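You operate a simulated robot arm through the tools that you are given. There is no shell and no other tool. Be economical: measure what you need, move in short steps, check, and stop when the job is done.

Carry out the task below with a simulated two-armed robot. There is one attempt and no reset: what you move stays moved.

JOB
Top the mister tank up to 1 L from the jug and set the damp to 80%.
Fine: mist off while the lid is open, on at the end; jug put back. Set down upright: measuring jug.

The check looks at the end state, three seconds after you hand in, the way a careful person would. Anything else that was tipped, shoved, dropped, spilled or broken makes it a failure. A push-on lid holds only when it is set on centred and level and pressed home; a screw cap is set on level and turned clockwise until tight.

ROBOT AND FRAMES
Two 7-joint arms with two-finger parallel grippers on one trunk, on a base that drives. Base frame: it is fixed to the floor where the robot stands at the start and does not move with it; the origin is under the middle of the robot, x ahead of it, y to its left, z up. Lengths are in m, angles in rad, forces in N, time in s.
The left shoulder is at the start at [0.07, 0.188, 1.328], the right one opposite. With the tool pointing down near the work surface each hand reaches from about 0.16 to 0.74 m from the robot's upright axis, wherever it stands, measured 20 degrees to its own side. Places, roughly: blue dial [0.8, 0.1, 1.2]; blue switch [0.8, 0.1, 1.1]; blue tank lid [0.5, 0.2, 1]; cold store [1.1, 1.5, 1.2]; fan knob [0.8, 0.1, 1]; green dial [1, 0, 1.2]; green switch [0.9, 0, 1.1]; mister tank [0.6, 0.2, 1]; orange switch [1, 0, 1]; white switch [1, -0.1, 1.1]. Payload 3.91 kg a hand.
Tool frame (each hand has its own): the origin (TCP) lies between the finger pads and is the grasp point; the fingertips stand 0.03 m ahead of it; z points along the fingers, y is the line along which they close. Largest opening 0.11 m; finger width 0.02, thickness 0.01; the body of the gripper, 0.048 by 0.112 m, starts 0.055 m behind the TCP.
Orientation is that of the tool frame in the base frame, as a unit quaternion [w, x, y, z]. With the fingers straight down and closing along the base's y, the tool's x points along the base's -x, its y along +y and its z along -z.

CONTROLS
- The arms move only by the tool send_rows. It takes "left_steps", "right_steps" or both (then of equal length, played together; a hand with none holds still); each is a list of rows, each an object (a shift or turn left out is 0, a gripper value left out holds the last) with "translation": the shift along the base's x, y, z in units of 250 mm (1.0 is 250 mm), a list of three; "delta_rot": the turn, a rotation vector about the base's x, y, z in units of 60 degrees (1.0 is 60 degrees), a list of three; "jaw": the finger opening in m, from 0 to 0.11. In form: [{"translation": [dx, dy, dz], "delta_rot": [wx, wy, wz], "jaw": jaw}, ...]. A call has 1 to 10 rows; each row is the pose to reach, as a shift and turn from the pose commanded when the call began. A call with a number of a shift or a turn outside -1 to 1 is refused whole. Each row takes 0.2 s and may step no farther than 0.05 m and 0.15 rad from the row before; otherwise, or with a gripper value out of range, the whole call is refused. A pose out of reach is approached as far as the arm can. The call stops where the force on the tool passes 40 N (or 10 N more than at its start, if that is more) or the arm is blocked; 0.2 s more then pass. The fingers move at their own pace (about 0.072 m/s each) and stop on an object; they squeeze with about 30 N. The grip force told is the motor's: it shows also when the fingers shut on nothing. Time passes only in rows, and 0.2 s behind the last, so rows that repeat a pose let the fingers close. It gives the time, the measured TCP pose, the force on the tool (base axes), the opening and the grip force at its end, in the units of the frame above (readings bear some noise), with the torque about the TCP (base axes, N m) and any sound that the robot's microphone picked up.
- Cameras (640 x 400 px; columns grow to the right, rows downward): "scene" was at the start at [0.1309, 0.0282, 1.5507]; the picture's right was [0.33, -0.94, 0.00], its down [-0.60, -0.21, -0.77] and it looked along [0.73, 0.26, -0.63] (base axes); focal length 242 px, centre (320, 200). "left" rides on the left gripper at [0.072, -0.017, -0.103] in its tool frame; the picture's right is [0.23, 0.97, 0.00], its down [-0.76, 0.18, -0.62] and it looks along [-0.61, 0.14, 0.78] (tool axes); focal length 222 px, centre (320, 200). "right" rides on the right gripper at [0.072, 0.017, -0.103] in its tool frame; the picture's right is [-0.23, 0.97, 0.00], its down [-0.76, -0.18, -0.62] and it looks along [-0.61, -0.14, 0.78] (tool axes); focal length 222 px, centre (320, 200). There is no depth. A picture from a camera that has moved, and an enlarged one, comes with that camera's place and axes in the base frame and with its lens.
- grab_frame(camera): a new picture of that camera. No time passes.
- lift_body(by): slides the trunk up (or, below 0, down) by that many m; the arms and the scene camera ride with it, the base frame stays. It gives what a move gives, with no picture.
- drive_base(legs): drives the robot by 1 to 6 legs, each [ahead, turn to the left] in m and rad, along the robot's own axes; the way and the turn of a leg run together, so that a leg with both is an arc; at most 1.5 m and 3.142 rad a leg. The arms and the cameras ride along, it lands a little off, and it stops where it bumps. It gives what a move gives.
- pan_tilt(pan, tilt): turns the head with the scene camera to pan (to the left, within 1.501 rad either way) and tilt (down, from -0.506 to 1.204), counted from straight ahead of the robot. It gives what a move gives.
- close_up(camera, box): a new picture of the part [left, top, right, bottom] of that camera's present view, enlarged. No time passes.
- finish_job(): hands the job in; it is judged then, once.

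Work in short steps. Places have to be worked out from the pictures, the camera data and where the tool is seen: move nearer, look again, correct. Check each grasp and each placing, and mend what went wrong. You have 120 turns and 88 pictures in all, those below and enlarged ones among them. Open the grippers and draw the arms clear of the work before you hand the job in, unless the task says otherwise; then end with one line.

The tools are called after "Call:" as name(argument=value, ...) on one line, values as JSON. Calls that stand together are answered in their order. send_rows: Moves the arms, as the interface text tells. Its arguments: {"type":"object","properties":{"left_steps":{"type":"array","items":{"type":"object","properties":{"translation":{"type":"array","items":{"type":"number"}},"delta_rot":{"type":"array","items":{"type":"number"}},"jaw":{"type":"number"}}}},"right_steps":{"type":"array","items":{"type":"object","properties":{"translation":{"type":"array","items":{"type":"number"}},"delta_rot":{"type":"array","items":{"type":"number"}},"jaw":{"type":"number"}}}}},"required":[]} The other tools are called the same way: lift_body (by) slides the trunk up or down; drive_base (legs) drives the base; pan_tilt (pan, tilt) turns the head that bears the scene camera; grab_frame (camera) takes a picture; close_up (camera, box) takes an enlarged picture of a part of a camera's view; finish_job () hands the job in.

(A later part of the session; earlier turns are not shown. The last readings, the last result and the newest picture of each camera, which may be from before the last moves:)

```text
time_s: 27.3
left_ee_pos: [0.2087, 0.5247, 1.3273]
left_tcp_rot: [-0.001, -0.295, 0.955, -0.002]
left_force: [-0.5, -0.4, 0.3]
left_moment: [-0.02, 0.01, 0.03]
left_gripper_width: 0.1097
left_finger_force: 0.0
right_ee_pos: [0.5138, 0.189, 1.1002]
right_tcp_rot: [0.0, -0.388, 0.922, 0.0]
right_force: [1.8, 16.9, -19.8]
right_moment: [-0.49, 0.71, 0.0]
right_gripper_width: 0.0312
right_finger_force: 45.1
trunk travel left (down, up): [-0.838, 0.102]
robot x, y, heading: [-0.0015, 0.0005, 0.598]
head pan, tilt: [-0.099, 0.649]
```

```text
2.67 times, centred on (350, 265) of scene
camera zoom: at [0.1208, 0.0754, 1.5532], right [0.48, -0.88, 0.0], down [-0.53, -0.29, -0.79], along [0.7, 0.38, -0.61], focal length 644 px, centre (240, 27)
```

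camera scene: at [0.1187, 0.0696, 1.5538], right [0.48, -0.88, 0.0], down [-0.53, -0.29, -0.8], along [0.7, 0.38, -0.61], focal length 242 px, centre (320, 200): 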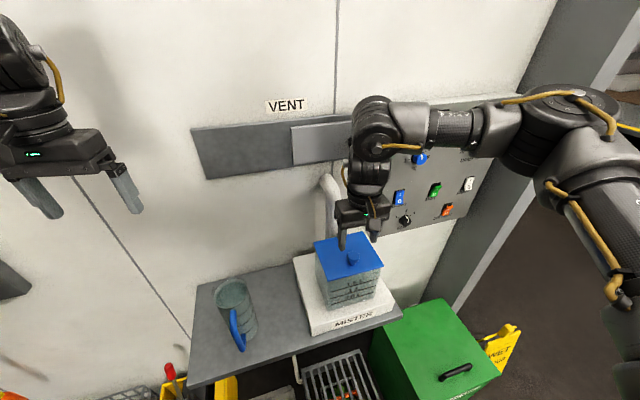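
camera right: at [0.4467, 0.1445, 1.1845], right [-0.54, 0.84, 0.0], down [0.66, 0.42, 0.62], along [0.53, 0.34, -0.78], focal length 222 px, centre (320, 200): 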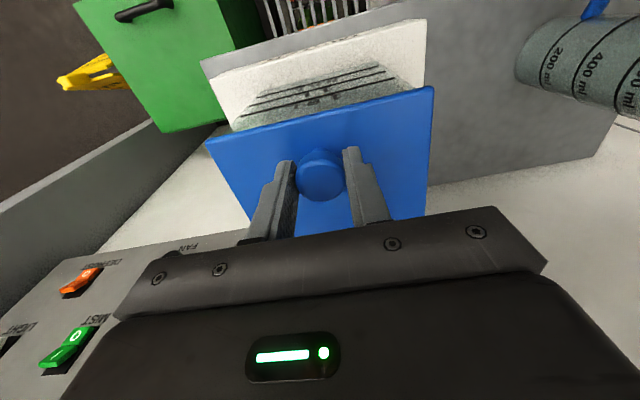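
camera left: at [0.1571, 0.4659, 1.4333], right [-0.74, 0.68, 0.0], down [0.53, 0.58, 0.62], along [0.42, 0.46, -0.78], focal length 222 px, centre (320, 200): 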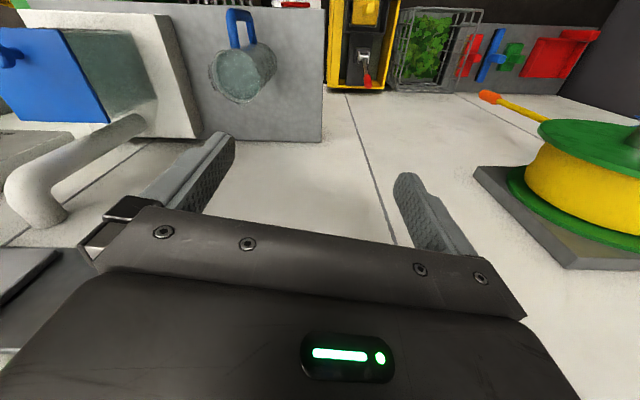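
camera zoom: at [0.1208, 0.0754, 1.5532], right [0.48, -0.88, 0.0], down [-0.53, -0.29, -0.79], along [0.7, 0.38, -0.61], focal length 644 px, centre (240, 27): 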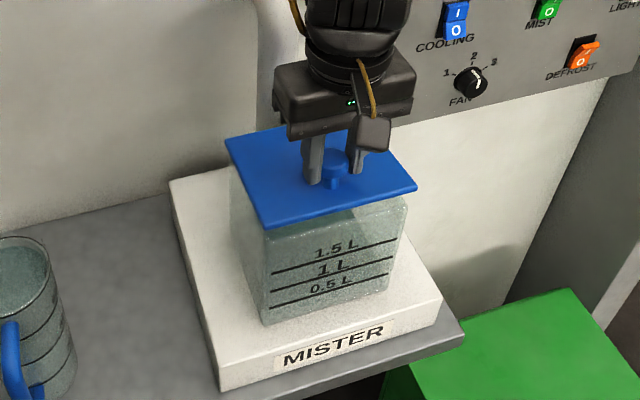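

It's a back-hinged lid: the front rose. I follow the hinge arc (hinge ≈ 0.102 m behind the knob), tilting the tool a little with it.

Call:
send_rows(right_steps=[{"translation": [0.02, 0.02, 0.02], "delta_rot": [-0.045, 0.045, 0]}, {"translation": [0.047, 0.047, 0.056], "delta_rot": [-0.094, 0.094, 0]}, {"translation": [0.063, 0.063, 0.085], "delta_rot": [-0.112, 0.112, 0]}, {"translation": [0.08, 0.08, 0.114], "delta_rot": [-0.13, 0.13, 0]}])

Call:
close_up(camera="scene", box=[290, 190, 410, 340])

```text
time_s: 28.3
left_ee_pos: [0.2051, 0.5249, 1.3289]
left_tcp_rot: [0.0, -0.296, 0.955, -0.002]
left_force: [-0.2, 0.3, 1.1]
left_moment: [0.01, 0.03, 0.0]
left_gripper_width: 0.1103
left_finger_force: 0.1
right_ee_pos: [0.5297, 0.2057, 1.1306]
right_tcp_rot: [-0.089, -0.385, 0.918, -0.037]
right_force: [-11.0, 10.2, -15.9]
right_moment: [-0.73, 0.91, -0.07]
right_gripper_width: 0.0311
right_finger_force: 44.7
trunk travel left (down, up): [-0.838, 0.102]
robot x, y, heading: [-0.0004, 0.0004, 0.594]
head pan, tilt: [-0.099, 0.649]
```

```text
2.67 times, centred on (350, 265) of scene
camera zoom: at [0.1168, 0.0742, 1.5536], right [0.48, -0.88, 0.0], down [-0.53, -0.29, -0.8], along [0.7, 0.38, -0.61], focal length 644 px, centre (240, 27)
```

zoom: 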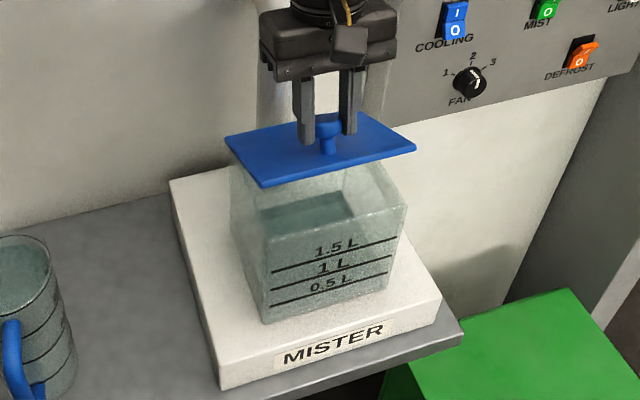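

Works: lid ~30° open, moderate forces. Continue along the arc to ~60°.

Call:
send_rows(right_steps=[{"translation": [0.02, 0.02, 0.027], "delta_rot": [-0.018, 0.018, 0]}, {"translation": [0.04, 0.04, 0.05], "delta_rot": [-0.035, 0.035, 0]}, {"translation": [0.062, 0.062, 0.071], "delta_rot": [-0.053, 0.053, 0]}, {"translation": [0.085, 0.085, 0.089], "delta_rot": [-0.071, 0.071, 0]}, {"translation": [0.11, 0.11, 0.104], "delta_rot": [-0.088, 0.088, 0]}, {"translation": [0.135, 0.135, 0.117], "delta_rot": [-0.106, 0.106, 0]}])

Call:
close_up(camera="scene", box=[290, 190, 410, 340])

```text
time_s: 29.7
left_ee_pos: [0.2059, 0.5226, 1.3291]
left_tcp_rot: [0.001, -0.295, 0.956, -0.001]
left_force: [0.7, 0.7, -0.3]
left_moment: [0.03, 0.02, -0.03]
left_gripper_width: 0.1099
left_finger_force: 0.0
right_ee_pos: [0.557, 0.2339, 1.1559]
right_tcp_rot: [-0.147, -0.382, 0.91, -0.061]
right_force: [-13.5, 7.3, -15.9]
right_moment: [-0.45, 1.07, -0.28]
right_gripper_width: 0.031
right_finger_force: 44.9
right hand out of reach, approached as far as the arm can: row 6
trunk travel left (down, up): [-0.838, 0.102]
robot x, y, heading: [-0.001, 0.0009, 0.599]
head pan, tilt: [-0.099, 0.649]
```

```text
2.67 times, centred on (350, 265) of scene
camera zoom: at [0.1165, 0.0727, 1.5538], right [0.48, -0.88, 0.0], down [-0.53, -0.29, -0.8], along [0.7, 0.38, -0.6], focal length 644 px, centre (240, 27)
```

zoom: 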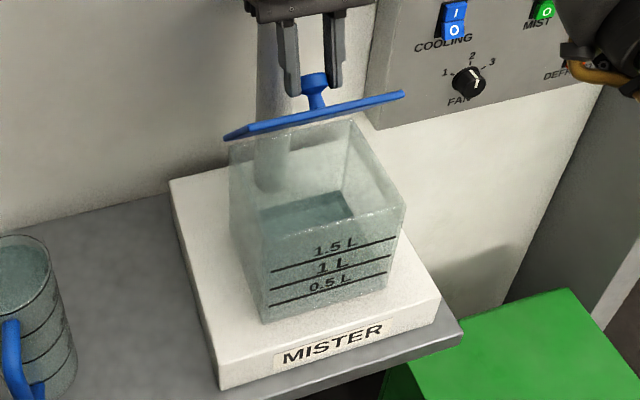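

Lid about 50° open; further tilt is out of reach, so I continue the arc while bringing the tool tilt back, letting the knob pivot in the pads.

Call:
send_rows(right_steps=[{"translation": [0.02, 0.02, 0.012], "delta_rot": [0.03, -0.03, 0]}, {"translation": [0.05, 0.05, 0.024], "delta_rot": [0.06, -0.06, 0]}, {"translation": [0.075, 0.075, 0.028], "delta_rot": [0.09, -0.09, 0]}, {"translation": [0.1, 0.1, 0.028], "delta_rot": [0.12, -0.12, 0]}, {"translation": [0.127, 0.127, 0.025], "delta_rot": [0.14, -0.14, 0]}, {"translation": [0.153, 0.153, 0.02], "delta_rot": [0.16, -0.16, 0]}])

Call:
close_up(camera="scene", box=[290, 190, 410, 340])

```text
time_s: 31.1
left_ee_pos: [0.2026, 0.5204, 1.3307]
left_tcp_rot: [0.002, -0.295, 0.956, -0.001]
left_force: [0.4, 0.9, -0.5]
left_moment: [0.01, 0.0, -0.03]
left_gripper_width: 0.1102
left_finger_force: 0.1
right_ee_pos: [0.5913, 0.2703, 1.1667]
right_tcp_rot: [-0.047, -0.387, 0.921, -0.021]
right_force: [-15.3, 3.3, 19.0]
right_moment: [-0.71, 1.29, -0.25]
right_gripper_width: 0.0309
right_finger_force: 45.4
trunk travel left (down, up): [-0.838, 0.102]
robot x, y, heading: [0.0011, 0.0002, 0.596]
head pan, tilt: [-0.099, 0.649]
```

```text
2.67 times, centred on (350, 265) of scene
camera zoom: at [0.1113, 0.0694, 1.5546], right [0.48, -0.88, 0.0], down [-0.53, -0.29, -0.8], along [0.7, 0.38, -0.6], focal length 644 px, centre (240, 27)
```

zoom: 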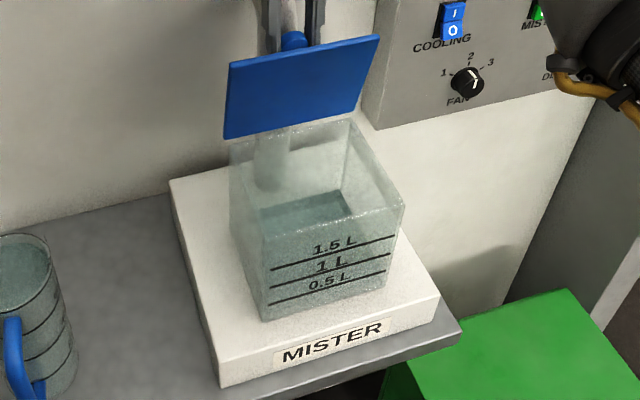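

Lid is near 80°. I push on toward past-vertical, to see whether it will rest open.

Call:
send_rows(right_steps=[{"translation": [0.025, 0.025, 0.0]}, {"translation": [0.05, 0.05, 0.0]}, {"translation": [0.075, 0.075, -0.005]}, {"translation": [0.1, 0.1, -0.01]}, {"translation": [0.125, 0.125, -0.02]}])

Call:
close_up(camera="scene", box=[290, 170, 410, 320])

Call:
grab_frame(camera="left")

```text
time_s: 32.3
left_ee_pos: [0.2044, 0.52, 1.3303]
left_tcp_rot: [0.002, -0.293, 0.956, 0.0]
left_force: [-0.9, -0.3, -0.8]
left_moment: [-0.02, -0.01, 0.03]
left_gripper_width: 0.1101
left_finger_force: 0.1
right_ee_pos: [0.6024, 0.28, 1.1635]
right_tcp_rot: [-0.049, -0.386, 0.921, -0.02]
right_force: [-2.1, -4.3, 17.8]
right_moment: [-0.7, 0.47, -0.08]
right_gripper_width: 0.0311
right_finger_force: 45.1
right hand out of reach, approached as far as the arm can: row 2, 3, 4, 5
trunk travel left (down, up): [-0.838, 0.102]
robot x, y, heading: [-0.0006, -0.0014, 0.594]
head pan, tilt: [-0.099, 0.649]
```

```text
2.67 times, centred on (350, 245) of scene
camera zoom: at [0.1146, 0.0681, 1.5542], right [0.48, -0.88, 0.0], down [-0.53, -0.29, -0.8], along [0.7, 0.38, -0.6], focal length 644 px, centre (240, 80)
```

zoom: 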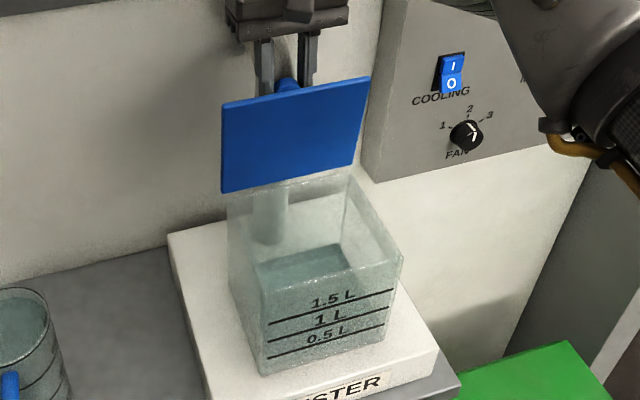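

```text
47 pictures are left
camera left: at [0.1548, 0.4643, 1.4343], right [-0.74, 0.68, 0.0], down [0.53, 0.58, 0.62], along [0.42, 0.46, -0.78], focal length 222 px, centre (320, 200)
```

left: 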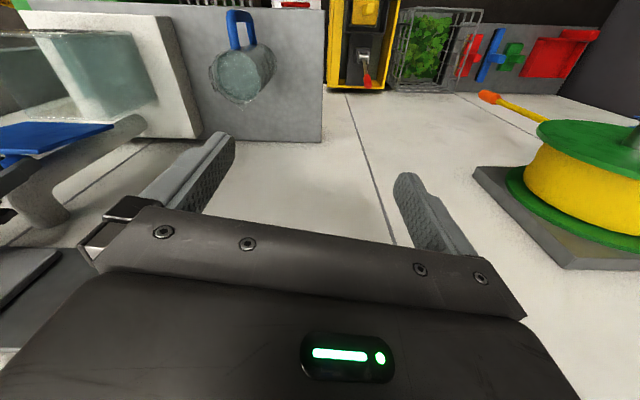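

The arm is at its reach limit with the lid about vertical. Tilting the tool forward gives a bit more reach; I use that to nudge the lid ~1.2 cm farther past vertical.

Call:
send_rows(right_steps=[{"translation": [0.01, 0.01, 0.0], "delta_rot": [0.05, -0.05, 0]}, {"translation": [0.02, 0.02, 0.0], "delta_rot": [0.1, -0.1, 0]}, {"translation": [0.034, 0.034, 0.0], "delta_rot": [0.15, -0.15, 0]}, {"translation": [0.045, 0.045, 0.0], "delta_rot": [0.18, -0.18, 0]}])

Call:
grab_frame(camera="scene")

Call:
close_up(camera="left", box=[0, 0, 240, 180])

```text
time_s: 33.1
left_ee_pos: [0.2031, 0.5148, 1.333]
left_tcp_rot: [0.003, -0.293, 0.956, 0.0]
left_force: [1.2, 0.0, 0.4]
left_moment: [0.0, 0.03, -0.02]
left_gripper_width: 0.1099
left_finger_force: 0.1
right_ee_pos: [0.6029, 0.2797, 1.1606]
right_tcp_rot: [0.034, -0.387, 0.922, 0.015]
right_force: [-17.5, -19.0, 16.6]
right_moment: [-0.44, 1.18, 0.5]
right_gripper_width: 0.0316
right_finger_force: 45.0
trunk travel left (down, up): [-0.838, 0.102]
robot x, y, heading: [-0.0013, -0.0037, 0.59]
head pan, tilt: [-0.099, 0.649]
stopped in row 4 (right hand): the force on the tool passed its limit at 44 N (the readings are from after the stop); the commanded pose is now the measured one
```

```text
46 pictures are left
camera scene: at [0.1118, 0.0643, 1.5548], right [0.47, -0.88, 0.0], down [-0.53, -0.28, -0.8], along [0.7, 0.38, -0.6], focal length 242 px, centre (320, 200)
```

scene: 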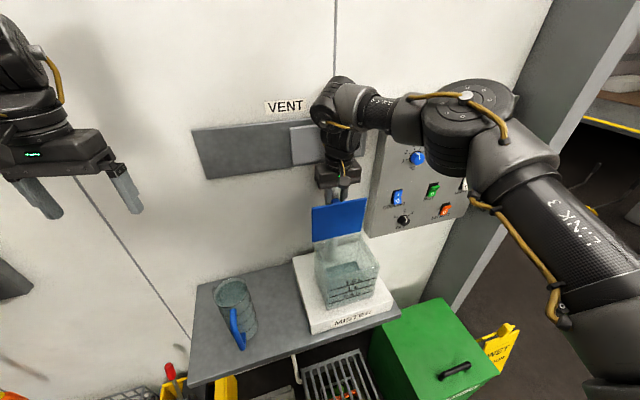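

```text
2.22 times, centred on (120, 90) of left
camera zoom: at [0.1532, 0.4605, 1.4356], right [-0.73, 0.68, 0.0], down [0.53, 0.57, 0.63], along [0.43, 0.46, -0.78], focal length 494 px, centre (764, 444)
```

zoom: 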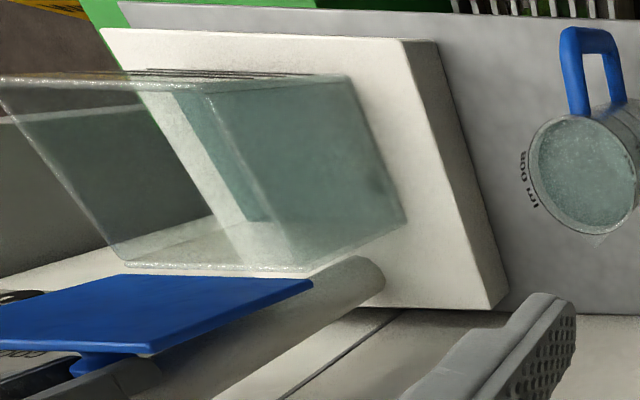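

The lid is blocked at its open stop (force along −n). I ease the load slightly and open the fingers to see if the lid stays.

Call:
send_rows(right_steps=[{"translation": [-0.006, -0.006, 0.0]}, {"translation": [-0.006, -0.006, 0.0], "jaw": 0.06}, {"translation": [-0.006, -0.006, 0.0]}, {"translation": [-0.006, -0.006, 0.0]}])

Call:
close_up(camera="scene", box=[290, 170, 410, 320])

```text
time_s: 34.1
left_ee_pos: [0.2062, 0.5206, 1.33]
left_tcp_rot: [0.0, -0.294, 0.956, -0.001]
left_force: [0.5, 0.9, 0.2]
left_moment: [0.01, 0.04, 0.01]
left_gripper_width: 0.1099
left_finger_force: 0.0
right_ee_pos: [0.6054, 0.2845, 1.1553]
right_tcp_rot: [0.035, -0.387, 0.921, 0.016]
right_force: [-0.7, 0.5, -0.3]
right_moment: [0.02, 0.0, 0.01]
right_gripper_width: 0.0598
right_finger_force: 0.0
trunk travel left (down, up): [-0.838, 0.102]
robot x, y, heading: [0.0021, -0.0042, 0.595]
head pan, tilt: [-0.099, 0.649]
```

```text
2.67 times, centred on (350, 245) of scene
camera zoom: at [0.1177, 0.0692, 1.5538], right [0.48, -0.88, 0.0], down [-0.53, -0.29, -0.8], along [0.7, 0.38, -0.6], focal length 644 px, centre (240, 80)
```

zoom: 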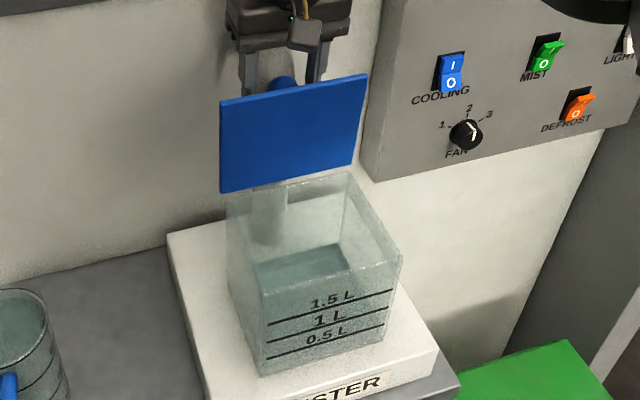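

The lid stays open on its own with zero force on the tool. I raise the right hand straight up and park it to the right.

Call:
send_rows(right_steps=[{"translation": [0, 0, 0.15]}, {"translation": [0, 0, 0.3]}, {"translation": [0, 0, 0.45]}, {"translation": [0, -0.15, 0.55]}, {"translation": [0, -0.33, 0.6]}, {"translation": [0, -0.52, 0.6]}, {"translation": [0, -0.7, 0.6]}, {"translation": [0, -0.88, 0.6]}, {"translation": [0, -1.0, 0.6]}])

Call:
grab_frame(camera="scene")

Call:
close_up(camera="scene", box=[310, 220, 390, 310])

```text
time_s: 36.1
left_ee_pos: [0.2072, 0.5174, 1.332]
left_tcp_rot: [0.0, -0.294, 0.956, 0.0]
left_force: [0.1, -0.9, 1.2]
left_moment: [0.0, 0.03, 0.0]
left_gripper_width: 0.1099
left_finger_force: 0.0
right_ee_pos: [0.6054, 0.0316, 1.3076]
right_tcp_rot: [0.034, -0.387, 0.921, 0.015]
right_force: [0.5, 0.1, -0.2]
right_moment: [0.0, -0.02, -0.03]
right_gripper_width: 0.06
right_finger_force: 0.0
trunk travel left (down, up): [-0.838, 0.102]
robot x, y, heading: [0.0007, -0.002, 0.596]
head pan, tilt: [-0.099, 0.649]
```

```text
43 pictures are left
camera scene: at [0.1172, 0.0677, 1.5539], right [0.48, -0.88, 0.0], down [-0.53, -0.29, -0.8], along [0.7, 0.38, -0.6], focal length 242 px, centre (320, 200)
```

scene: 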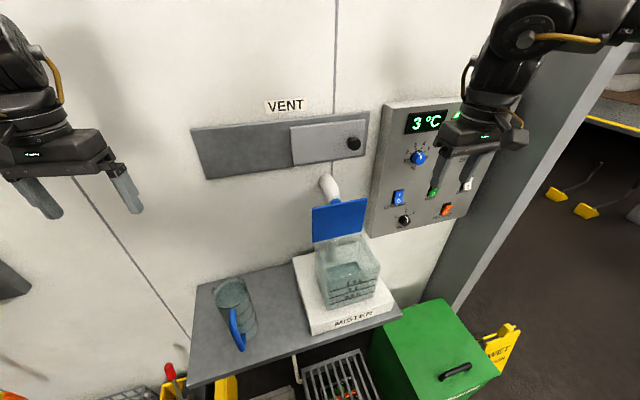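

```text
4.44 times, centred on (350, 265) of scene
camera zoom: at [0.1172, 0.0677, 1.5539], right [0.48, -0.88, 0.0], down [-0.53, -0.29, -0.8], along [0.7, 0.38, -0.6], focal length 1074 px, centre (187, -89)
```

zoom: 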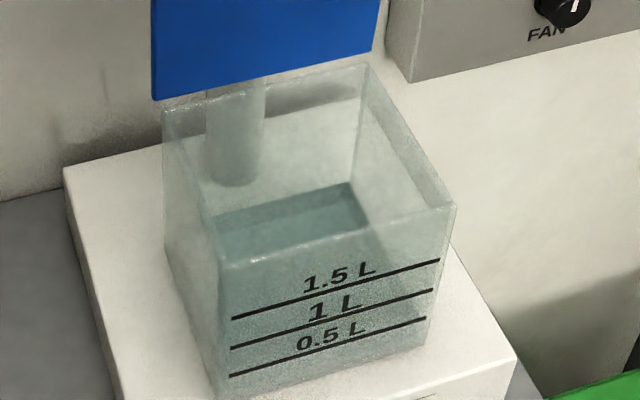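

The lid rests open. Measured: tank graduations 0.5/1/1.5 L at z≈0.919/0.951/0.982, water surface ≈0.92, i.e. about 0.5 L in the tank, so I need about 0.5 L. I'll grip the jug by its handle with the left hand horizontal, then pour by rolling the wrist; that needs more room, so I square up to the wall and back off 0.2 m.

Call:
drive_base(legs=[[0, 0.19], [-0.2, 0]])

Call:
grab_frame(camera="scene")

```text
time_s: 38.5
left_ee_pos: [-0.0353, 0.4125, 1.3284]
left_tcp_rot: [-0.002, -0.387, 0.922, 0.0]
left_force: [1.6, -0.2, 0.1]
left_moment: [0.0, 0.04, -0.01]
left_gripper_width: 0.1098
left_finger_force: 0.1
right_ee_pos: [0.4512, 0.0136, 1.3072]
right_tcp_rot: [0.031, -0.475, 0.879, 0.018]
right_force: [0.8, -0.2, -0.3]
right_moment: [-0.02, -0.01, -0.02]
right_gripper_width: 0.0602
right_finger_force: 0.2
trunk travel left (down, up): [-0.838, 0.102]
robot x, y, heading: [-0.1401, -0.1398, 0.792]
head pan, tilt: [-0.099, 0.649]
```

```text
41 pictures are left
camera scene: at [-0.0344, -0.0476, 1.5533], right [0.64, -0.77, 0.0], down [-0.47, -0.39, -0.79], along [0.61, 0.51, -0.61], focal length 242 px, centre (320, 200)
```

scene: 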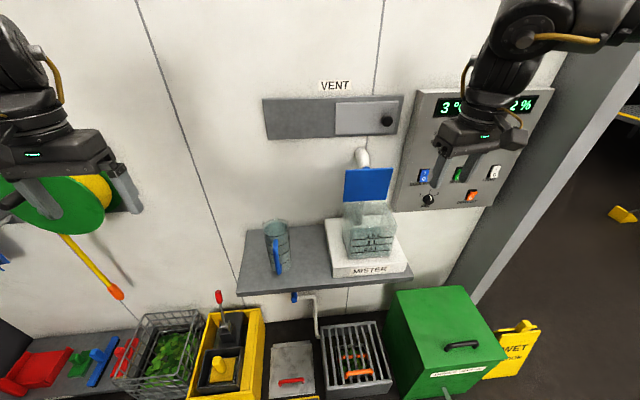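

Now pitch the left hand horizontal while bringing it toward the front of the jug.

Call:
send_rows(left_steps=[{"translation": [0.065, -0.03, -0.07], "delta_rot": [0.1, -0.1, 0], "jaw": 0.06}, {"translation": [0.13, -0.06, -0.14], "delta_rot": [0.2, -0.2, 0]}, {"translation": [0.2, -0.09, -0.21], "delta_rot": [0.3, -0.3, 0]}, {"translation": [0.26, -0.12, -0.28], "delta_rot": [0.4, -0.4, 0]}, {"translation": [0.33, -0.15, -0.35], "delta_rot": [0.5, -0.5, 0]}, {"translation": [0.39, -0.18, -0.42], "delta_rot": [0.6, -0.6, 0]}, {"translation": [0.46, -0.2, -0.49], "delta_rot": [0.7, -0.7, 0]}, {"translation": [0.52, -0.23, -0.56], "delta_rot": [0.8, -0.8, 0]}, {"translation": [0.59, -0.26, -0.64], "delta_rot": [0.9, -0.9, 0]}, {"translation": [0.65, -0.29, -0.71], "delta_rot": [1.0, -1.0, 0]}])

Call:
grab_frame(camera="left")

Call:
close_up(camera="scene", box=[230, 190, 330, 300])

```text
time_s: 40.7
left_ee_pos: [0.1259, 0.3375, 1.1514]
left_tcp_rot: [0.624, -0.285, 0.681, 0.255]
left_force: [0.5, 0.3, -0.4]
left_moment: [0.0, 0.05, -0.01]
left_gripper_width: 0.06
left_finger_force: 0.1
left hand out of reach, approached as far as the arm can: row 3, 4, 5, 6, 7, 8, 9
right_ee_pos: [0.4508, 0.0098, 1.3067]
right_tcp_rot: [0.032, -0.476, 0.878, 0.02]
right_force: [-0.6, -0.2, -0.2]
right_moment: [0.0, 0.01, 0.03]
right_gripper_width: 0.06
right_finger_force: 0.1
trunk travel left (down, up): [-0.838, 0.102]
robot x, y, heading: [-0.1431, -0.1402, 0.791]
head pan, tilt: [-0.099, 0.649]
```

```text
40 pictures are left
camera left: at [0.0615, 0.2473, 1.0885], right [-0.7, 0.67, -0.23], down [-0.52, -0.26, 0.81], along [0.49, 0.69, 0.53], focal length 222 px, centre (320, 200)
```

left: 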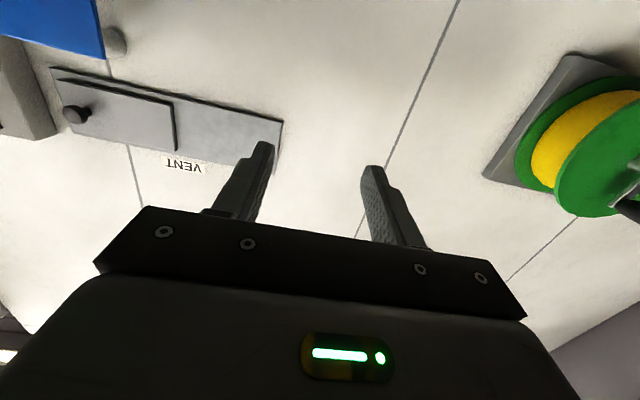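

```text
3.64 times, centred on (280, 245) of scene
camera zoom: at [-0.0357, -0.0509, 1.5538], right [0.64, -0.77, 0.0], down [-0.47, -0.39, -0.8], along [0.61, 0.51, -0.61], focal length 878 px, centre (466, 36)
```

zoom: 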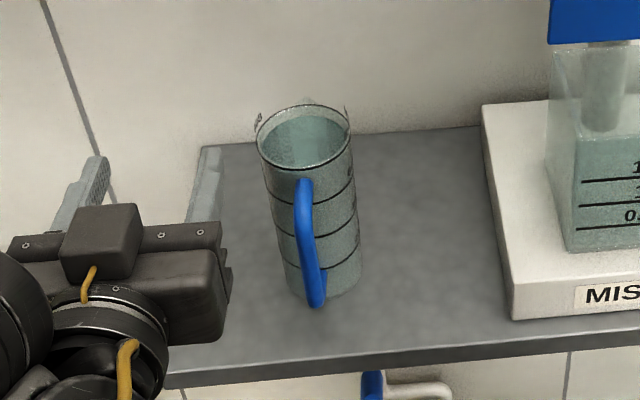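

Jug axis ≈ (0.308,0.424), handle bar ≈ 8 cm in front of it (w≈−0.084), spanning z 0.87–0.99. I bring the left hand level in front of the handle at z 0.95.

Call:
send_rows(left_steps=[{"translation": [0.03, -0.03, -0.15], "delta_rot": [0.03, -0.03, 0]}, {"translation": [0.07, -0.06, -0.3], "delta_rot": [0.06, -0.06, 0]}, {"translation": [0.11, -0.1, -0.45], "delta_rot": [0.06, -0.06, 0]}, {"translation": [0.15, -0.14, -0.6], "delta_rot": [0.06, -0.06, 0]}, {"translation": [0.194, -0.182, -0.75], "delta_rot": [0.06, -0.06, 0]}, {"translation": [0.194, -0.182, -0.806], "delta_rot": [0.06, -0.06, 0]}])

Call:
grab_frame(camera="left")

Call:
close_up(camera="scene", box=[230, 190, 330, 300])

```text
time_s: 42.1
left_ee_pos: [0.1705, 0.2901, 0.9506]
left_tcp_rot: [0.655, -0.274, 0.652, 0.267]
left_force: [0.6, 0.0, 0.6]
left_moment: [-0.04, 0.01, 0.02]
left_gripper_width: 0.0599
left_finger_force: 0.0
left hand out of reach, approached as far as the arm can: row 2, 3
right_ee_pos: [0.4472, 0.0105, 1.3078]
right_tcp_rot: [0.033, -0.475, 0.879, 0.018]
right_force: [-0.2, 0.3, 1.0]
right_moment: [0.0, 0.01, 0.0]
right_gripper_width: 0.0601
right_finger_force: 0.0
trunk travel left (down, up): [-0.838, 0.102]
robot x, y, heading: [-0.1415, -0.142, 0.792]
head pan, tilt: [-0.099, 0.649]
```

```text
38 pictures are left
camera left: at [0.1115, 0.2044, 0.878], right [-0.69, 0.69, -0.24], down [-0.57, -0.31, 0.76], along [0.45, 0.66, 0.61], focal length 222 px, centre (320, 200)
```

left: 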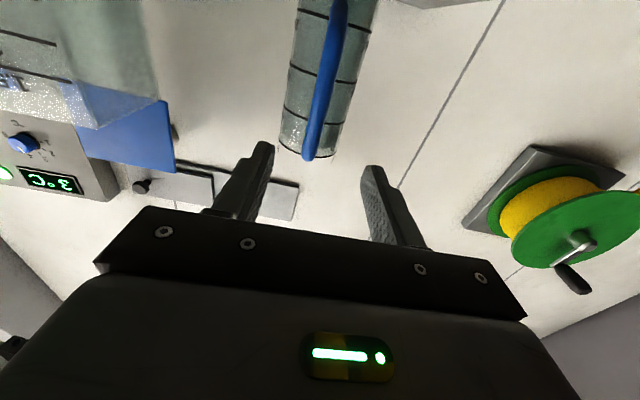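

```text
3.64 times, centred on (280, 245) of scene
camera zoom: at [-0.0395, -0.0495, 1.554], right [0.64, -0.77, 0.0], down [-0.46, -0.39, -0.8], along [0.61, 0.51, -0.6], focal length 878 px, centre (466, 36)
```

zoom: 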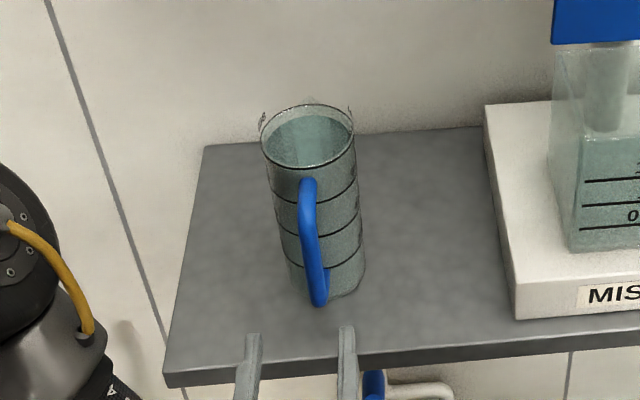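

The handle bar lies on the tool axis, centred between the fingers. I advance 11 cm along the normal and close on it.

Call:
send_rows(left_steps=[{"translation": [0.1, 0.1, 0]}, {"translation": [0.2, 0.2, 0]}, {"translation": [0.26, 0.26, 0]}, {"translation": [0.3, 0.3, 0]}])

Call:
grab_frame(camera="left")

Call:
close_up(camera="scene", box=[230, 190, 330, 300])

```text
time_s: 43.1
left_ee_pos: [0.2485, 0.3573, 0.9584]
left_tcp_rot: [0.653, -0.276, 0.653, 0.269]
left_force: [0.9, 0.7, 0.1]
left_moment: [0.02, -0.01, 0.0]
left_gripper_width: 0.0597
left_finger_force: 0.1
left hand out of reach, approached as far as the arm can: row 3, 4
right_ee_pos: [0.4468, 0.0117, 1.3065]
right_tcp_rot: [0.033, -0.476, 0.878, 0.018]
right_force: [0.4, -0.3, 0.0]
right_moment: [-0.02, -0.04, 0.03]
right_gripper_width: 0.0597
right_finger_force: 0.0
trunk travel left (down, up): [-0.838, 0.102]
robot x, y, heading: [-0.1429, -0.1423, 0.794]
head pan, tilt: [-0.099, 0.649]
```

```text
36 pictures are left
camera left: at [0.1883, 0.2718, 0.8857], right [-0.69, 0.68, -0.24], down [-0.57, -0.31, 0.76], along [0.45, 0.66, 0.6], focal length 222 px, centre (320, 200)
```

left: 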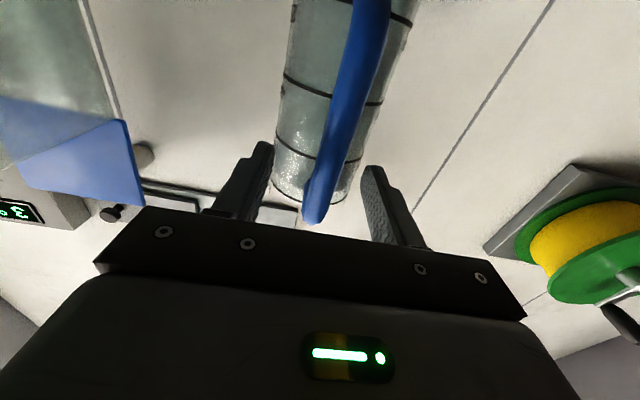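

```text
3.64 times, centred on (280, 245) of scene
camera zoom: at [-0.0393, -0.0491, 1.5539], right [0.64, -0.77, 0.0], down [-0.46, -0.39, -0.8], along [0.61, 0.51, -0.6], focal length 878 px, centre (466, 36)
```

zoom: 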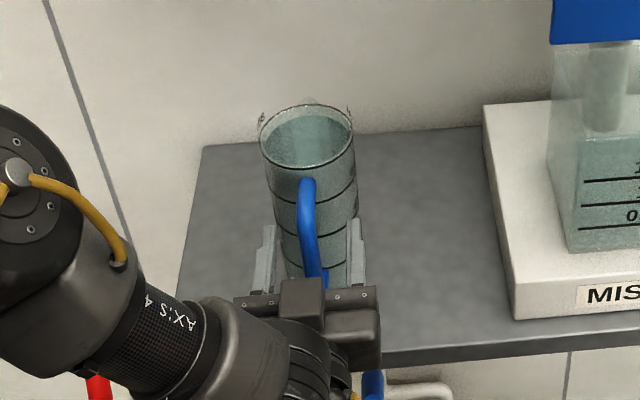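

The handle is between the pads but the arm is near a reach limit in this posture. Before gripping I back off, lower the trunk 0.15 m for a better shoulder height, and dry-run the pour pose.

Call:
send_rows(left_steps=[{"translation": [-0.1, -0.1, 0]}, {"translation": [-0.2, -0.2, 0]}, {"translation": [-0.3, -0.3, 0]}], right_steps=[{"translation": [0.08, -0.08, 0]}, {"translation": [0.18, -0.18, 0]}, {"translation": [0.28, -0.28, 0]}])

Call:
lift_body(by=-0.15)

```text
time_s: 43.9
left_ee_pos: [0.1736, 0.282, 0.9572]
left_tcp_rot: [0.654, -0.273, 0.653, 0.268]
left_force: [-0.9, -0.1, 0.3]
left_moment: [-0.02, 0.01, 0.01]
left_gripper_width: 0.0598
left_finger_force: 0.1
right_ee_pos: [0.5182, -0.0605, 1.3063]
right_tcp_rot: [0.033, -0.476, 0.879, 0.019]
right_force: [0.9, -0.4, -0.5]
right_moment: [0.02, 0.01, 0.0]
right_gripper_width: 0.0602
right_finger_force: 0.0
trunk travel left (down, up): [-0.838, 0.102]
robot x, y, heading: [-0.1417, -0.1406, 0.792]
head pan, tilt: [-0.099, 0.649]
```

```text
time_s: 45.6
left_ee_pos: [0.1749, 0.2825, 0.8064]
left_tcp_rot: [0.654, -0.274, 0.652, 0.267]
left_force: [-0.1, -0.1, -0.3]
left_moment: [0.01, -0.04, 0.03]
left_gripper_width: 0.0599
left_finger_force: 0.0
right_ee_pos: [0.5168, -0.0588, 1.1574]
right_tcp_rot: [0.034, -0.475, 0.879, 0.019]
right_force: [0.3, 0.2, -0.7]
right_moment: [0.0, -0.01, 0.02]
right_gripper_width: 0.0599
right_finger_force: 0.1
trunk travel left (down, up): [-0.688, 0.252]
robot x, y, heading: [-0.1419, -0.1416, 0.79]
head pan, tilt: [-0.099, 0.649]
```

Call:
send_rows(left_steps=[{"translation": [0, 0, 0.2]}, {"translation": [0, 0, 0.4]}, {"translation": [0, 0, 0.6]}, {"translation": [0, 0, 0.8]}, {"translation": [0.05, -0.1, 0.95]}, {"translation": [0.15, -0.2, 1.0]}, {"translation": [0.3, -0.3, 1.0]}])

Call:
send_rows(left_steps=[{"translation": [0.13, -0.04, 0.1]}, {"translation": [0.28, 0.0, 0.16]}, {"translation": [0.43, 0.02, 0.18]}, {"translation": [0.56, 0.04, 0.18]}, {"translation": [0.69, 0.05, 0.18]}])

```text
time_s: 47.2
left_ee_pos: [0.2325, 0.2431, 1.0707]
left_tcp_rot: [0.654, -0.273, 0.653, 0.268]
left_force: [0.6, 0.0, 0.1]
left_moment: [-0.02, -0.01, 0.04]
left_gripper_width: 0.0597
left_finger_force: 0.0
left hand out of reach, approached as far as the arm can: row 1, 2, 3, 4, 5, 6, 7
right_ee_pos: [0.5194, -0.0592, 1.1572]
right_tcp_rot: [0.033, -0.476, 0.879, 0.018]
right_force: [0.0, -0.2, -0.4]
right_moment: [-0.01, -0.02, -0.01]
right_gripper_width: 0.06
right_finger_force: 0.1
trunk travel left (down, up): [-0.688, 0.252]
robot x, y, heading: [-0.1454, -0.1431, 0.795]
head pan, tilt: [-0.099, 0.649]
```

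```text
time_s: 48.4
left_ee_pos: [0.4057, 0.2578, 1.1173]
left_tcp_rot: [0.654, -0.273, 0.653, 0.268]
left_force: [-0.1, 1.1, 0.1]
left_moment: [0.0, -0.02, 0.0]
left_gripper_width: 0.06
left_finger_force: 0.1
right_ee_pos: [0.5192, -0.0604, 1.1575]
right_tcp_rot: [0.032, -0.475, 0.879, 0.018]
right_force: [-0.2, 0.3, -0.3]
right_moment: [0.0, 0.01, -0.04]
right_gripper_width: 0.0599
right_finger_force: 0.1
trunk travel left (down, up): [-0.688, 0.252]
robot x, y, heading: [-0.1422, -0.1461, 0.795]
head pan, tilt: [-0.099, 0.649]
```

Pour region reached cleanly. Now dry-run the roll (about +80° around the normal) with the empty hand.

Call:
send_rows(left_steps=[{"delta_rot": [0.095, 0.095, 0]}, {"delta_rot": [0.19, 0.19, 0]}, {"delta_rot": [0.285, 0.285, 0]}, {"delta_rot": [0.38, 0.38, 0]}, {"delta_rot": [0.475, 0.475, 0]}, {"delta_rot": [0.57, 0.57, 0]}, {"delta_rot": [0.665, 0.665, 0]}, {"delta_rot": [0.76, 0.76, 0]}, {"delta_rot": [0.855, 0.855, 0]}, {"delta_rot": [0.95, 0.95, 0]}])

```text
time_s: 50.6
left_ee_pos: [0.4057, 0.26, 1.117]
left_tcp_rot: [0.323, 0.214, 0.675, 0.628]
left_force: [-0.7, 0.0, -0.3]
left_moment: [0.01, -0.04, 0.01]
left_gripper_width: 0.0601
left_finger_force: 0.1
right_ee_pos: [0.5185, -0.0587, 1.1576]
right_tcp_rot: [0.032, -0.475, 0.879, 0.019]
right_force: [-0.3, -0.7, 0.7]
right_moment: [-0.01, 0.01, 0.04]
right_gripper_width: 0.0601
right_finger_force: 0.1
trunk travel left (down, up): [-0.688, 0.252]
robot x, y, heading: [-0.1402, -0.1375, 0.794]
head pan, tilt: [-0.099, 0.649]
```

Roll works fully. Unroll and return to a point in front of the handle, above first.

Call:
send_rows(left_steps=[{"translation": [-0.08, 0.02, 0], "delta_rot": [-0.095, -0.095, 0]}, {"translation": [-0.16, 0.04, 0], "delta_rot": [-0.19, -0.19, 0]}, {"translation": [-0.24, 0.07, 0], "delta_rot": [-0.285, -0.285, 0]}, {"translation": [-0.32, 0.1, 0], "delta_rot": [-0.38, -0.38, 0]}, {"translation": [-0.4, 0.13, 0], "delta_rot": [-0.475, -0.475, 0]}, {"translation": [-0.48, 0.16, 0], "delta_rot": [-0.57, -0.57, 0]}, {"translation": [-0.56, 0.19, 0], "delta_rot": [-0.665, -0.665, 0]}, {"translation": [-0.64, 0.21, 0], "delta_rot": [-0.76, -0.76, 0]}, {"translation": [-0.72, 0.235, 0], "delta_rot": [-0.855, -0.855, 0]}, {"translation": [-0.796, 0.262, 0], "delta_rot": [-0.95, -0.95, 0]}])

Call:
send_rows(left_steps=[{"translation": [0, 0, -0.18]}, {"translation": [0, 0, -0.36]}, {"translation": [0, 0, -0.54]}, {"translation": [0, 0, -0.65]}])

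Call:
grab_frame(camera="left")

```text
time_s: 52.8
left_ee_pos: [0.2047, 0.3237, 1.1159]
left_tcp_rot: [0.654, -0.275, 0.652, 0.267]
left_force: [-0.7, 0.8, 0.8]
left_moment: [0.01, 0.02, -0.02]
left_gripper_width: 0.0598
left_finger_force: 0.0
right_ee_pos: [0.5169, -0.0582, 1.1586]
right_tcp_rot: [0.032, -0.476, 0.879, 0.018]
right_force: [-0.6, 0.3, -0.7]
right_moment: [-0.01, 0.03, 0.02]
right_gripper_width: 0.06
right_finger_force: 0.1
trunk travel left (down, up): [-0.688, 0.252]
robot x, y, heading: [-0.143, -0.1377, 0.791]
head pan, tilt: [-0.099, 0.649]
```

```text
time_s: 53.8
left_ee_pos: [0.2074, 0.3236, 0.9526]
left_tcp_rot: [0.654, -0.274, 0.653, 0.268]
left_force: [-0.8, 0.5, -0.5]
left_moment: [-0.02, 0.0, -0.02]
left_gripper_width: 0.0599
left_finger_force: 0.1
right_ee_pos: [0.5181, -0.0594, 1.1569]
right_tcp_rot: [0.033, -0.476, 0.879, 0.018]
right_force: [-0.4, 0.3, -0.7]
right_moment: [0.03, -0.01, 0.0]
right_gripper_width: 0.0598
right_finger_force: 0.1
trunk travel left (down, up): [-0.688, 0.252]
robot x, y, heading: [-0.1401, -0.1385, 0.791]
head pan, tilt: [-0.099, 0.649]
```

```text
34 pictures are left
camera left: at [0.1474, 0.2379, 0.88], right [-0.69, 0.69, -0.24], down [-0.57, -0.31, 0.76], along [0.45, 0.66, 0.6], focal length 222 px, centre (320, 200)
```

left: 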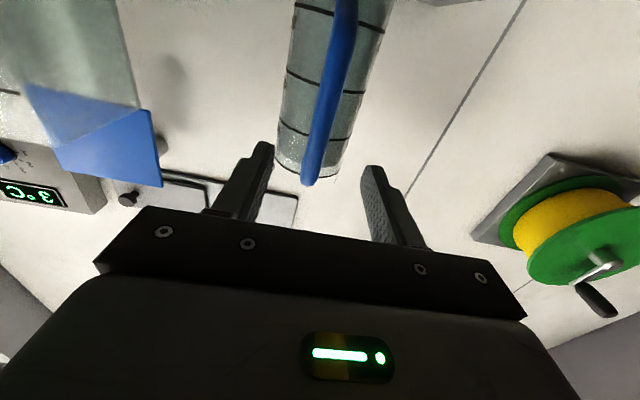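

No reach problems now and the handle is centred. Advance 6 cm and close gently onto the bar.

Call:
send_rows(left_steps=[{"translation": [0.06, 0.06, 0]}, {"translation": [0.12, 0.12, 0]}, {"translation": [0.174, 0.174, 0]}, {"translation": [0.174, 0.174, 0], "jaw": 0.0}, {"translation": [0.174, 0.174, 0]}, {"translation": [0.174, 0.174, 0]}])

Call:
grab_frame(camera="left")

Call:
grab_frame(camera="scene")

```text
time_s: 55.2
left_ee_pos: [0.2498, 0.3674, 0.9552]
left_tcp_rot: [0.654, -0.273, 0.653, 0.267]
left_force: [0.4, -1.0, -0.3]
left_moment: [0.22, 0.15, -0.01]
left_gripper_width: 0.0156
left_finger_force: 30.2
right_ee_pos: [0.5176, -0.0591, 1.158]
right_tcp_rot: [0.034, -0.476, 0.879, 0.019]
right_force: [-0.5, 0.2, -0.2]
right_moment: [-0.02, 0.01, 0.02]
right_gripper_width: 0.0602
right_finger_force: 0.0
trunk travel left (down, up): [-0.688, 0.252]
robot x, y, heading: [-0.1377, -0.1422, 0.79]
head pan, tilt: [-0.099, 0.649]
```

```text
33 pictures are left
camera left: at [0.1905, 0.2817, 0.882], right [-0.69, 0.69, -0.24], down [-0.57, -0.31, 0.76], along [0.45, 0.66, 0.6], focal length 222 px, centre (320, 200)
```

left: 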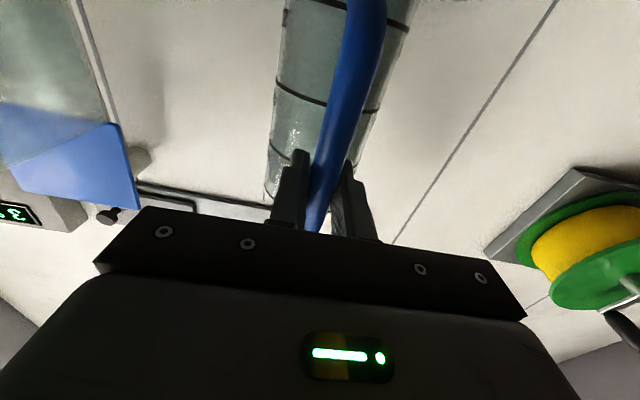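

```text
32 pictures are left
camera scene: at [-0.038, -0.0503, 1.4038], right [0.64, -0.77, 0.0], down [-0.47, -0.39, -0.8], along [0.61, 0.51, -0.6], focal length 242 px, centre (320, 200)
```

scene: 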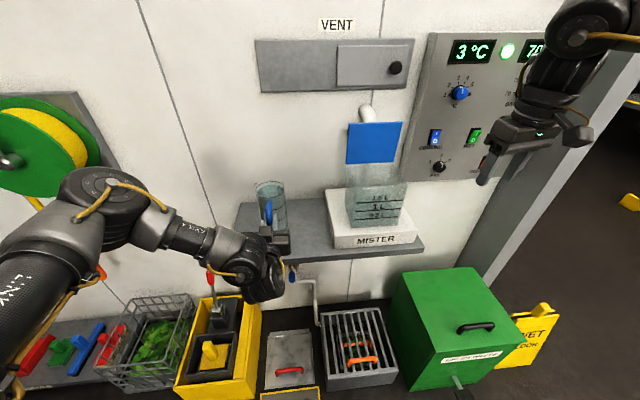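

Handle gripped (15.6 mm bar). Lift 25 mm slowly and check weight and tilt.

Call:
send_rows(left_steps=[{"translation": [0, 0, 0.02]}, {"translation": [0, 0, 0.04]}, {"translation": [0, 0, 0.06]}, {"translation": [0, 0, 0.08]}, {"translation": [0, 0, 0.1]}, {"translation": [0, 0, 0.1]}])

Call:
close_up(camera="scene", box=[230, 150, 330, 260])

```text
time_s: 56.6
left_ee_pos: [0.2508, 0.3692, 0.9783]
left_tcp_rot: [0.653, -0.274, 0.653, 0.267]
left_force: [0.2, -0.1, -8.5]
left_moment: [-0.35, 0.37, 0.0]
left_gripper_width: 0.0154
left_finger_force: 30.0
right_ee_pos: [0.5189, -0.0577, 1.1567]
right_tcp_rot: [0.032, -0.476, 0.879, 0.018]
right_force: [0.3, 0.4, -0.1]
right_moment: [0.01, 0.02, 0.01]
right_gripper_width: 0.0599
right_finger_force: 0.2
trunk travel left (down, up): [-0.688, 0.252]
robot x, y, heading: [-0.1396, -0.138, 0.791]
head pan, tilt: [-0.099, 0.649]
```

```text
3.64 times, centred on (280, 205) of scene
camera zoom: at [-0.0372, -0.049, 1.4037], right [0.64, -0.77, 0.0], down [-0.47, -0.39, -0.8], along [0.61, 0.51, -0.61], focal length 878 px, centre (466, 182)
```

zoom: 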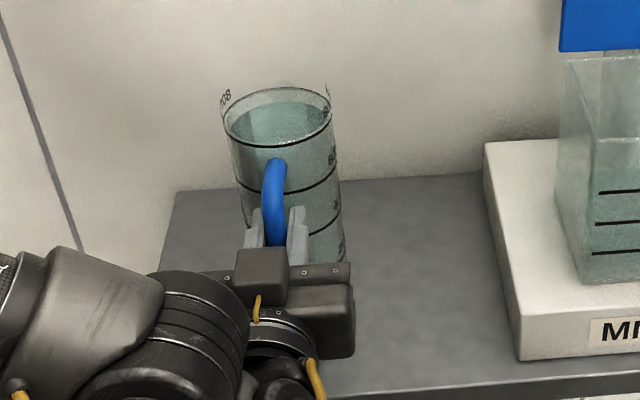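

Weight ≈ 8.5 N, no droop, jug upright. Raise it and carry it to the left side of the tank.

Call:
send_rows(left_steps=[{"translation": [0, 0, 0.12]}, {"translation": [0, 0, 0.24]}, {"translation": [0, 0, 0.36]}, {"translation": [0, 0, 0.48]}, {"translation": [0, 0, 0.61]}, {"translation": [0.09, -0.09, 0.61]}, {"translation": [0.18, -0.18, 0.61]}, {"translation": [0.27, -0.26, 0.61]}, {"translation": [0.36, -0.34, 0.61]}, {"translation": [0.454, -0.418, 0.61]}])

Call:
grab_frame(camera="scene")

```text
time_s: 58.8
left_ee_pos: [0.3657, 0.2637, 1.1305]
left_tcp_rot: [0.653, -0.273, 0.653, 0.267]
left_force: [0.0, 0.2, -8.2]
left_moment: [-0.4, 0.42, -0.02]
left_gripper_width: 0.0157
left_finger_force: 29.8
right_ee_pos: [0.5214, -0.0608, 1.1555]
right_tcp_rot: [0.032, -0.475, 0.879, 0.02]
right_force: [0.3, 0.3, -0.1]
right_moment: [-0.02, 0.03, -0.03]
right_gripper_width: 0.0602
right_finger_force: 0.2
trunk travel left (down, up): [-0.688, 0.252]
robot x, y, heading: [-0.1408, -0.1402, 0.794]
head pan, tilt: [-0.099, 0.649]
```

```text
30 pictures are left
camera scene: at [-0.0355, -0.0511, 1.4037], right [0.64, -0.77, 0.0], down [-0.47, -0.39, -0.8], along [0.61, 0.51, -0.61], focal length 242 px, centre (320, 200)
```

scene: 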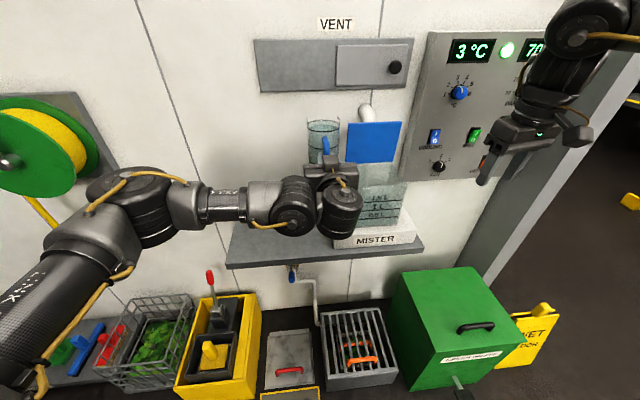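

Now tilt to ~18° (below pouring) and shift the lip over the tank's left wall.

Call:
send_rows(left_steps=[{"delta_rot": [0.05, 0.05, 0]}, {"delta_rot": [0.1, 0.1, 0]}, {"delta_rot": [0.15, 0.15, 0]}, {"delta_rot": [0.2, 0.2, 0]}, {"translation": [0.05, -0.05, 0], "delta_rot": [0.2, 0.2, 0]}, {"translation": [0.1, -0.1, 0], "delta_rot": [0.2, 0.2, 0]}, {"translation": [0.15, -0.15, 0], "delta_rot": [0.2, 0.2, 0]}])

Call:
close_up(camera="scene", box=[280, 90, 440, 260])

Call:
grab_frame(camera="right")

```text
time_s: 60.4
left_ee_pos: [0.4026, 0.2279, 1.13]
left_tcp_rot: [0.607, -0.174, 0.687, 0.361]
left_force: [0.0, -0.5, -7.8]
left_moment: [-0.45, 0.28, -0.03]
left_gripper_width: 0.0159
left_finger_force: 30.5
right_ee_pos: [0.5186, -0.0585, 1.1562]
right_tcp_rot: [0.032, -0.474, 0.88, 0.019]
right_force: [0.0, 0.8, -0.4]
right_moment: [0.03, 0.03, -0.02]
right_gripper_width: 0.0598
right_finger_force: 0.1
trunk travel left (down, up): [-0.688, 0.252]
robot x, y, heading: [-0.1425, -0.1407, 0.784]
head pan, tilt: [-0.099, 0.649]
```

```text
2.35 times, centred on (360, 175) of scene
camera zoom: at [-0.0363, -0.0503, 1.4037], right [0.64, -0.77, 0.0], down [-0.47, -0.39, -0.8], along [0.61, 0.51, -0.61], focal length 568 px, centre (226, 259)
```

zoom: 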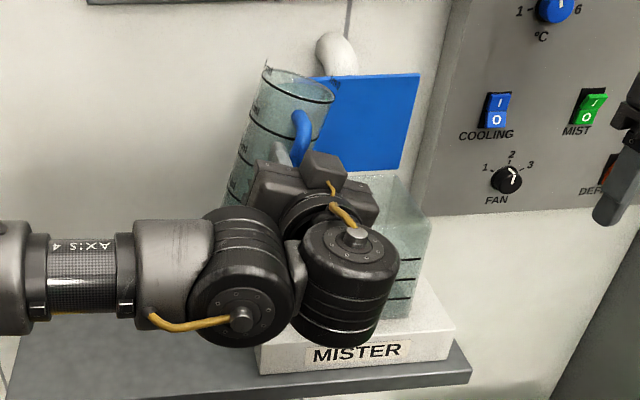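

```text
28 pictures are left
camera right: at [0.4618, -0.118, 1.2538], right [-0.69, 0.72, 0.02], down [0.54, 0.5, 0.68], along [0.48, 0.48, -0.73], focal length 222 px, centre (320, 200)
```

right: 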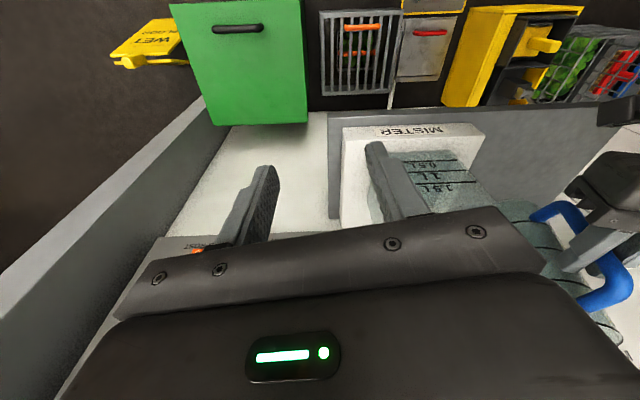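

Lip is over the tank. I tilt further in small steps, watching the weight on the tool (start ≈ 8.3 N; target ≈ 3.4 N).

Call:
send_rows(left_steps=[{"delta_rot": [0.06, 0.06, 0]}, {"delta_rot": [0.12, 0.12, 0]}, {"delta_rot": [0.18, 0.18, 0]}, {"delta_rot": [0.24, 0.24, 0]}, {"delta_rot": [0.24, 0.24, 0]}, {"delta_rot": [0.24, 0.24, 0]}])

Call:
close_up(camera="scene", box=[280, 90, 440, 260])

```text
time_s: 61.8
left_ee_pos: [0.4012, 0.2274, 1.1303]
left_tcp_rot: [0.534, -0.05, 0.707, 0.461]
left_force: [-0.1, 1.6, -5.5]
left_moment: [-0.13, 0.24, 0.09]
left_gripper_width: 0.0156
left_finger_force: 29.7
right_ee_pos: [0.5189, -0.0592, 1.1566]
right_tcp_rot: [0.033, -0.476, 0.879, 0.019]
right_force: [-0.6, 0.8, 0.4]
right_moment: [-0.01, 0.02, 0.0]
right_gripper_width: 0.0601
right_finger_force: 0.1
trunk travel left (down, up): [-0.688, 0.252]
robot x, y, heading: [-0.1383, -0.1437, 0.794]
head pan, tilt: [-0.099, 0.649]
```

```text
2.35 times, centred on (360, 175) of scene
camera zoom: at [-0.0373, -0.0494, 1.4037], right [0.64, -0.77, 0.0], down [-0.47, -0.39, -0.8], along [0.61, 0.51, -0.61], focal length 568 px, centre (226, 259)
```

zoom: 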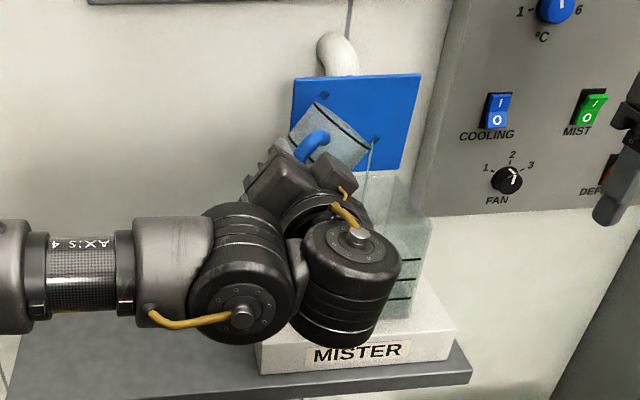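

It pours cleanly into the tank; ~5.5 N now. I hold this tilt to see where it settles.

Call:
send_rows(left_steps=[{}, {}, {}, {}])

```text
time_s: 62.8
left_ee_pos: [0.4015, 0.2284, 1.1307]
left_tcp_rot: [0.534, -0.051, 0.706, 0.463]
left_force: [-1.7, 2.1, -6.3]
left_moment: [-0.07, 0.24, 0.1]
left_gripper_width: 0.0155
left_finger_force: 30.0
right_ee_pos: [0.5189, -0.0583, 1.1578]
right_tcp_rot: [0.032, -0.475, 0.879, 0.019]
right_force: [0.9, 1.2, 0.0]
right_moment: [-0.02, -0.04, 0.0]
right_gripper_width: 0.06
right_finger_force: 0.1
trunk travel left (down, up): [-0.688, 0.252]
robot x, y, heading: [-0.1396, -0.1394, 0.796]
head pan, tilt: [-0.099, 0.649]
```

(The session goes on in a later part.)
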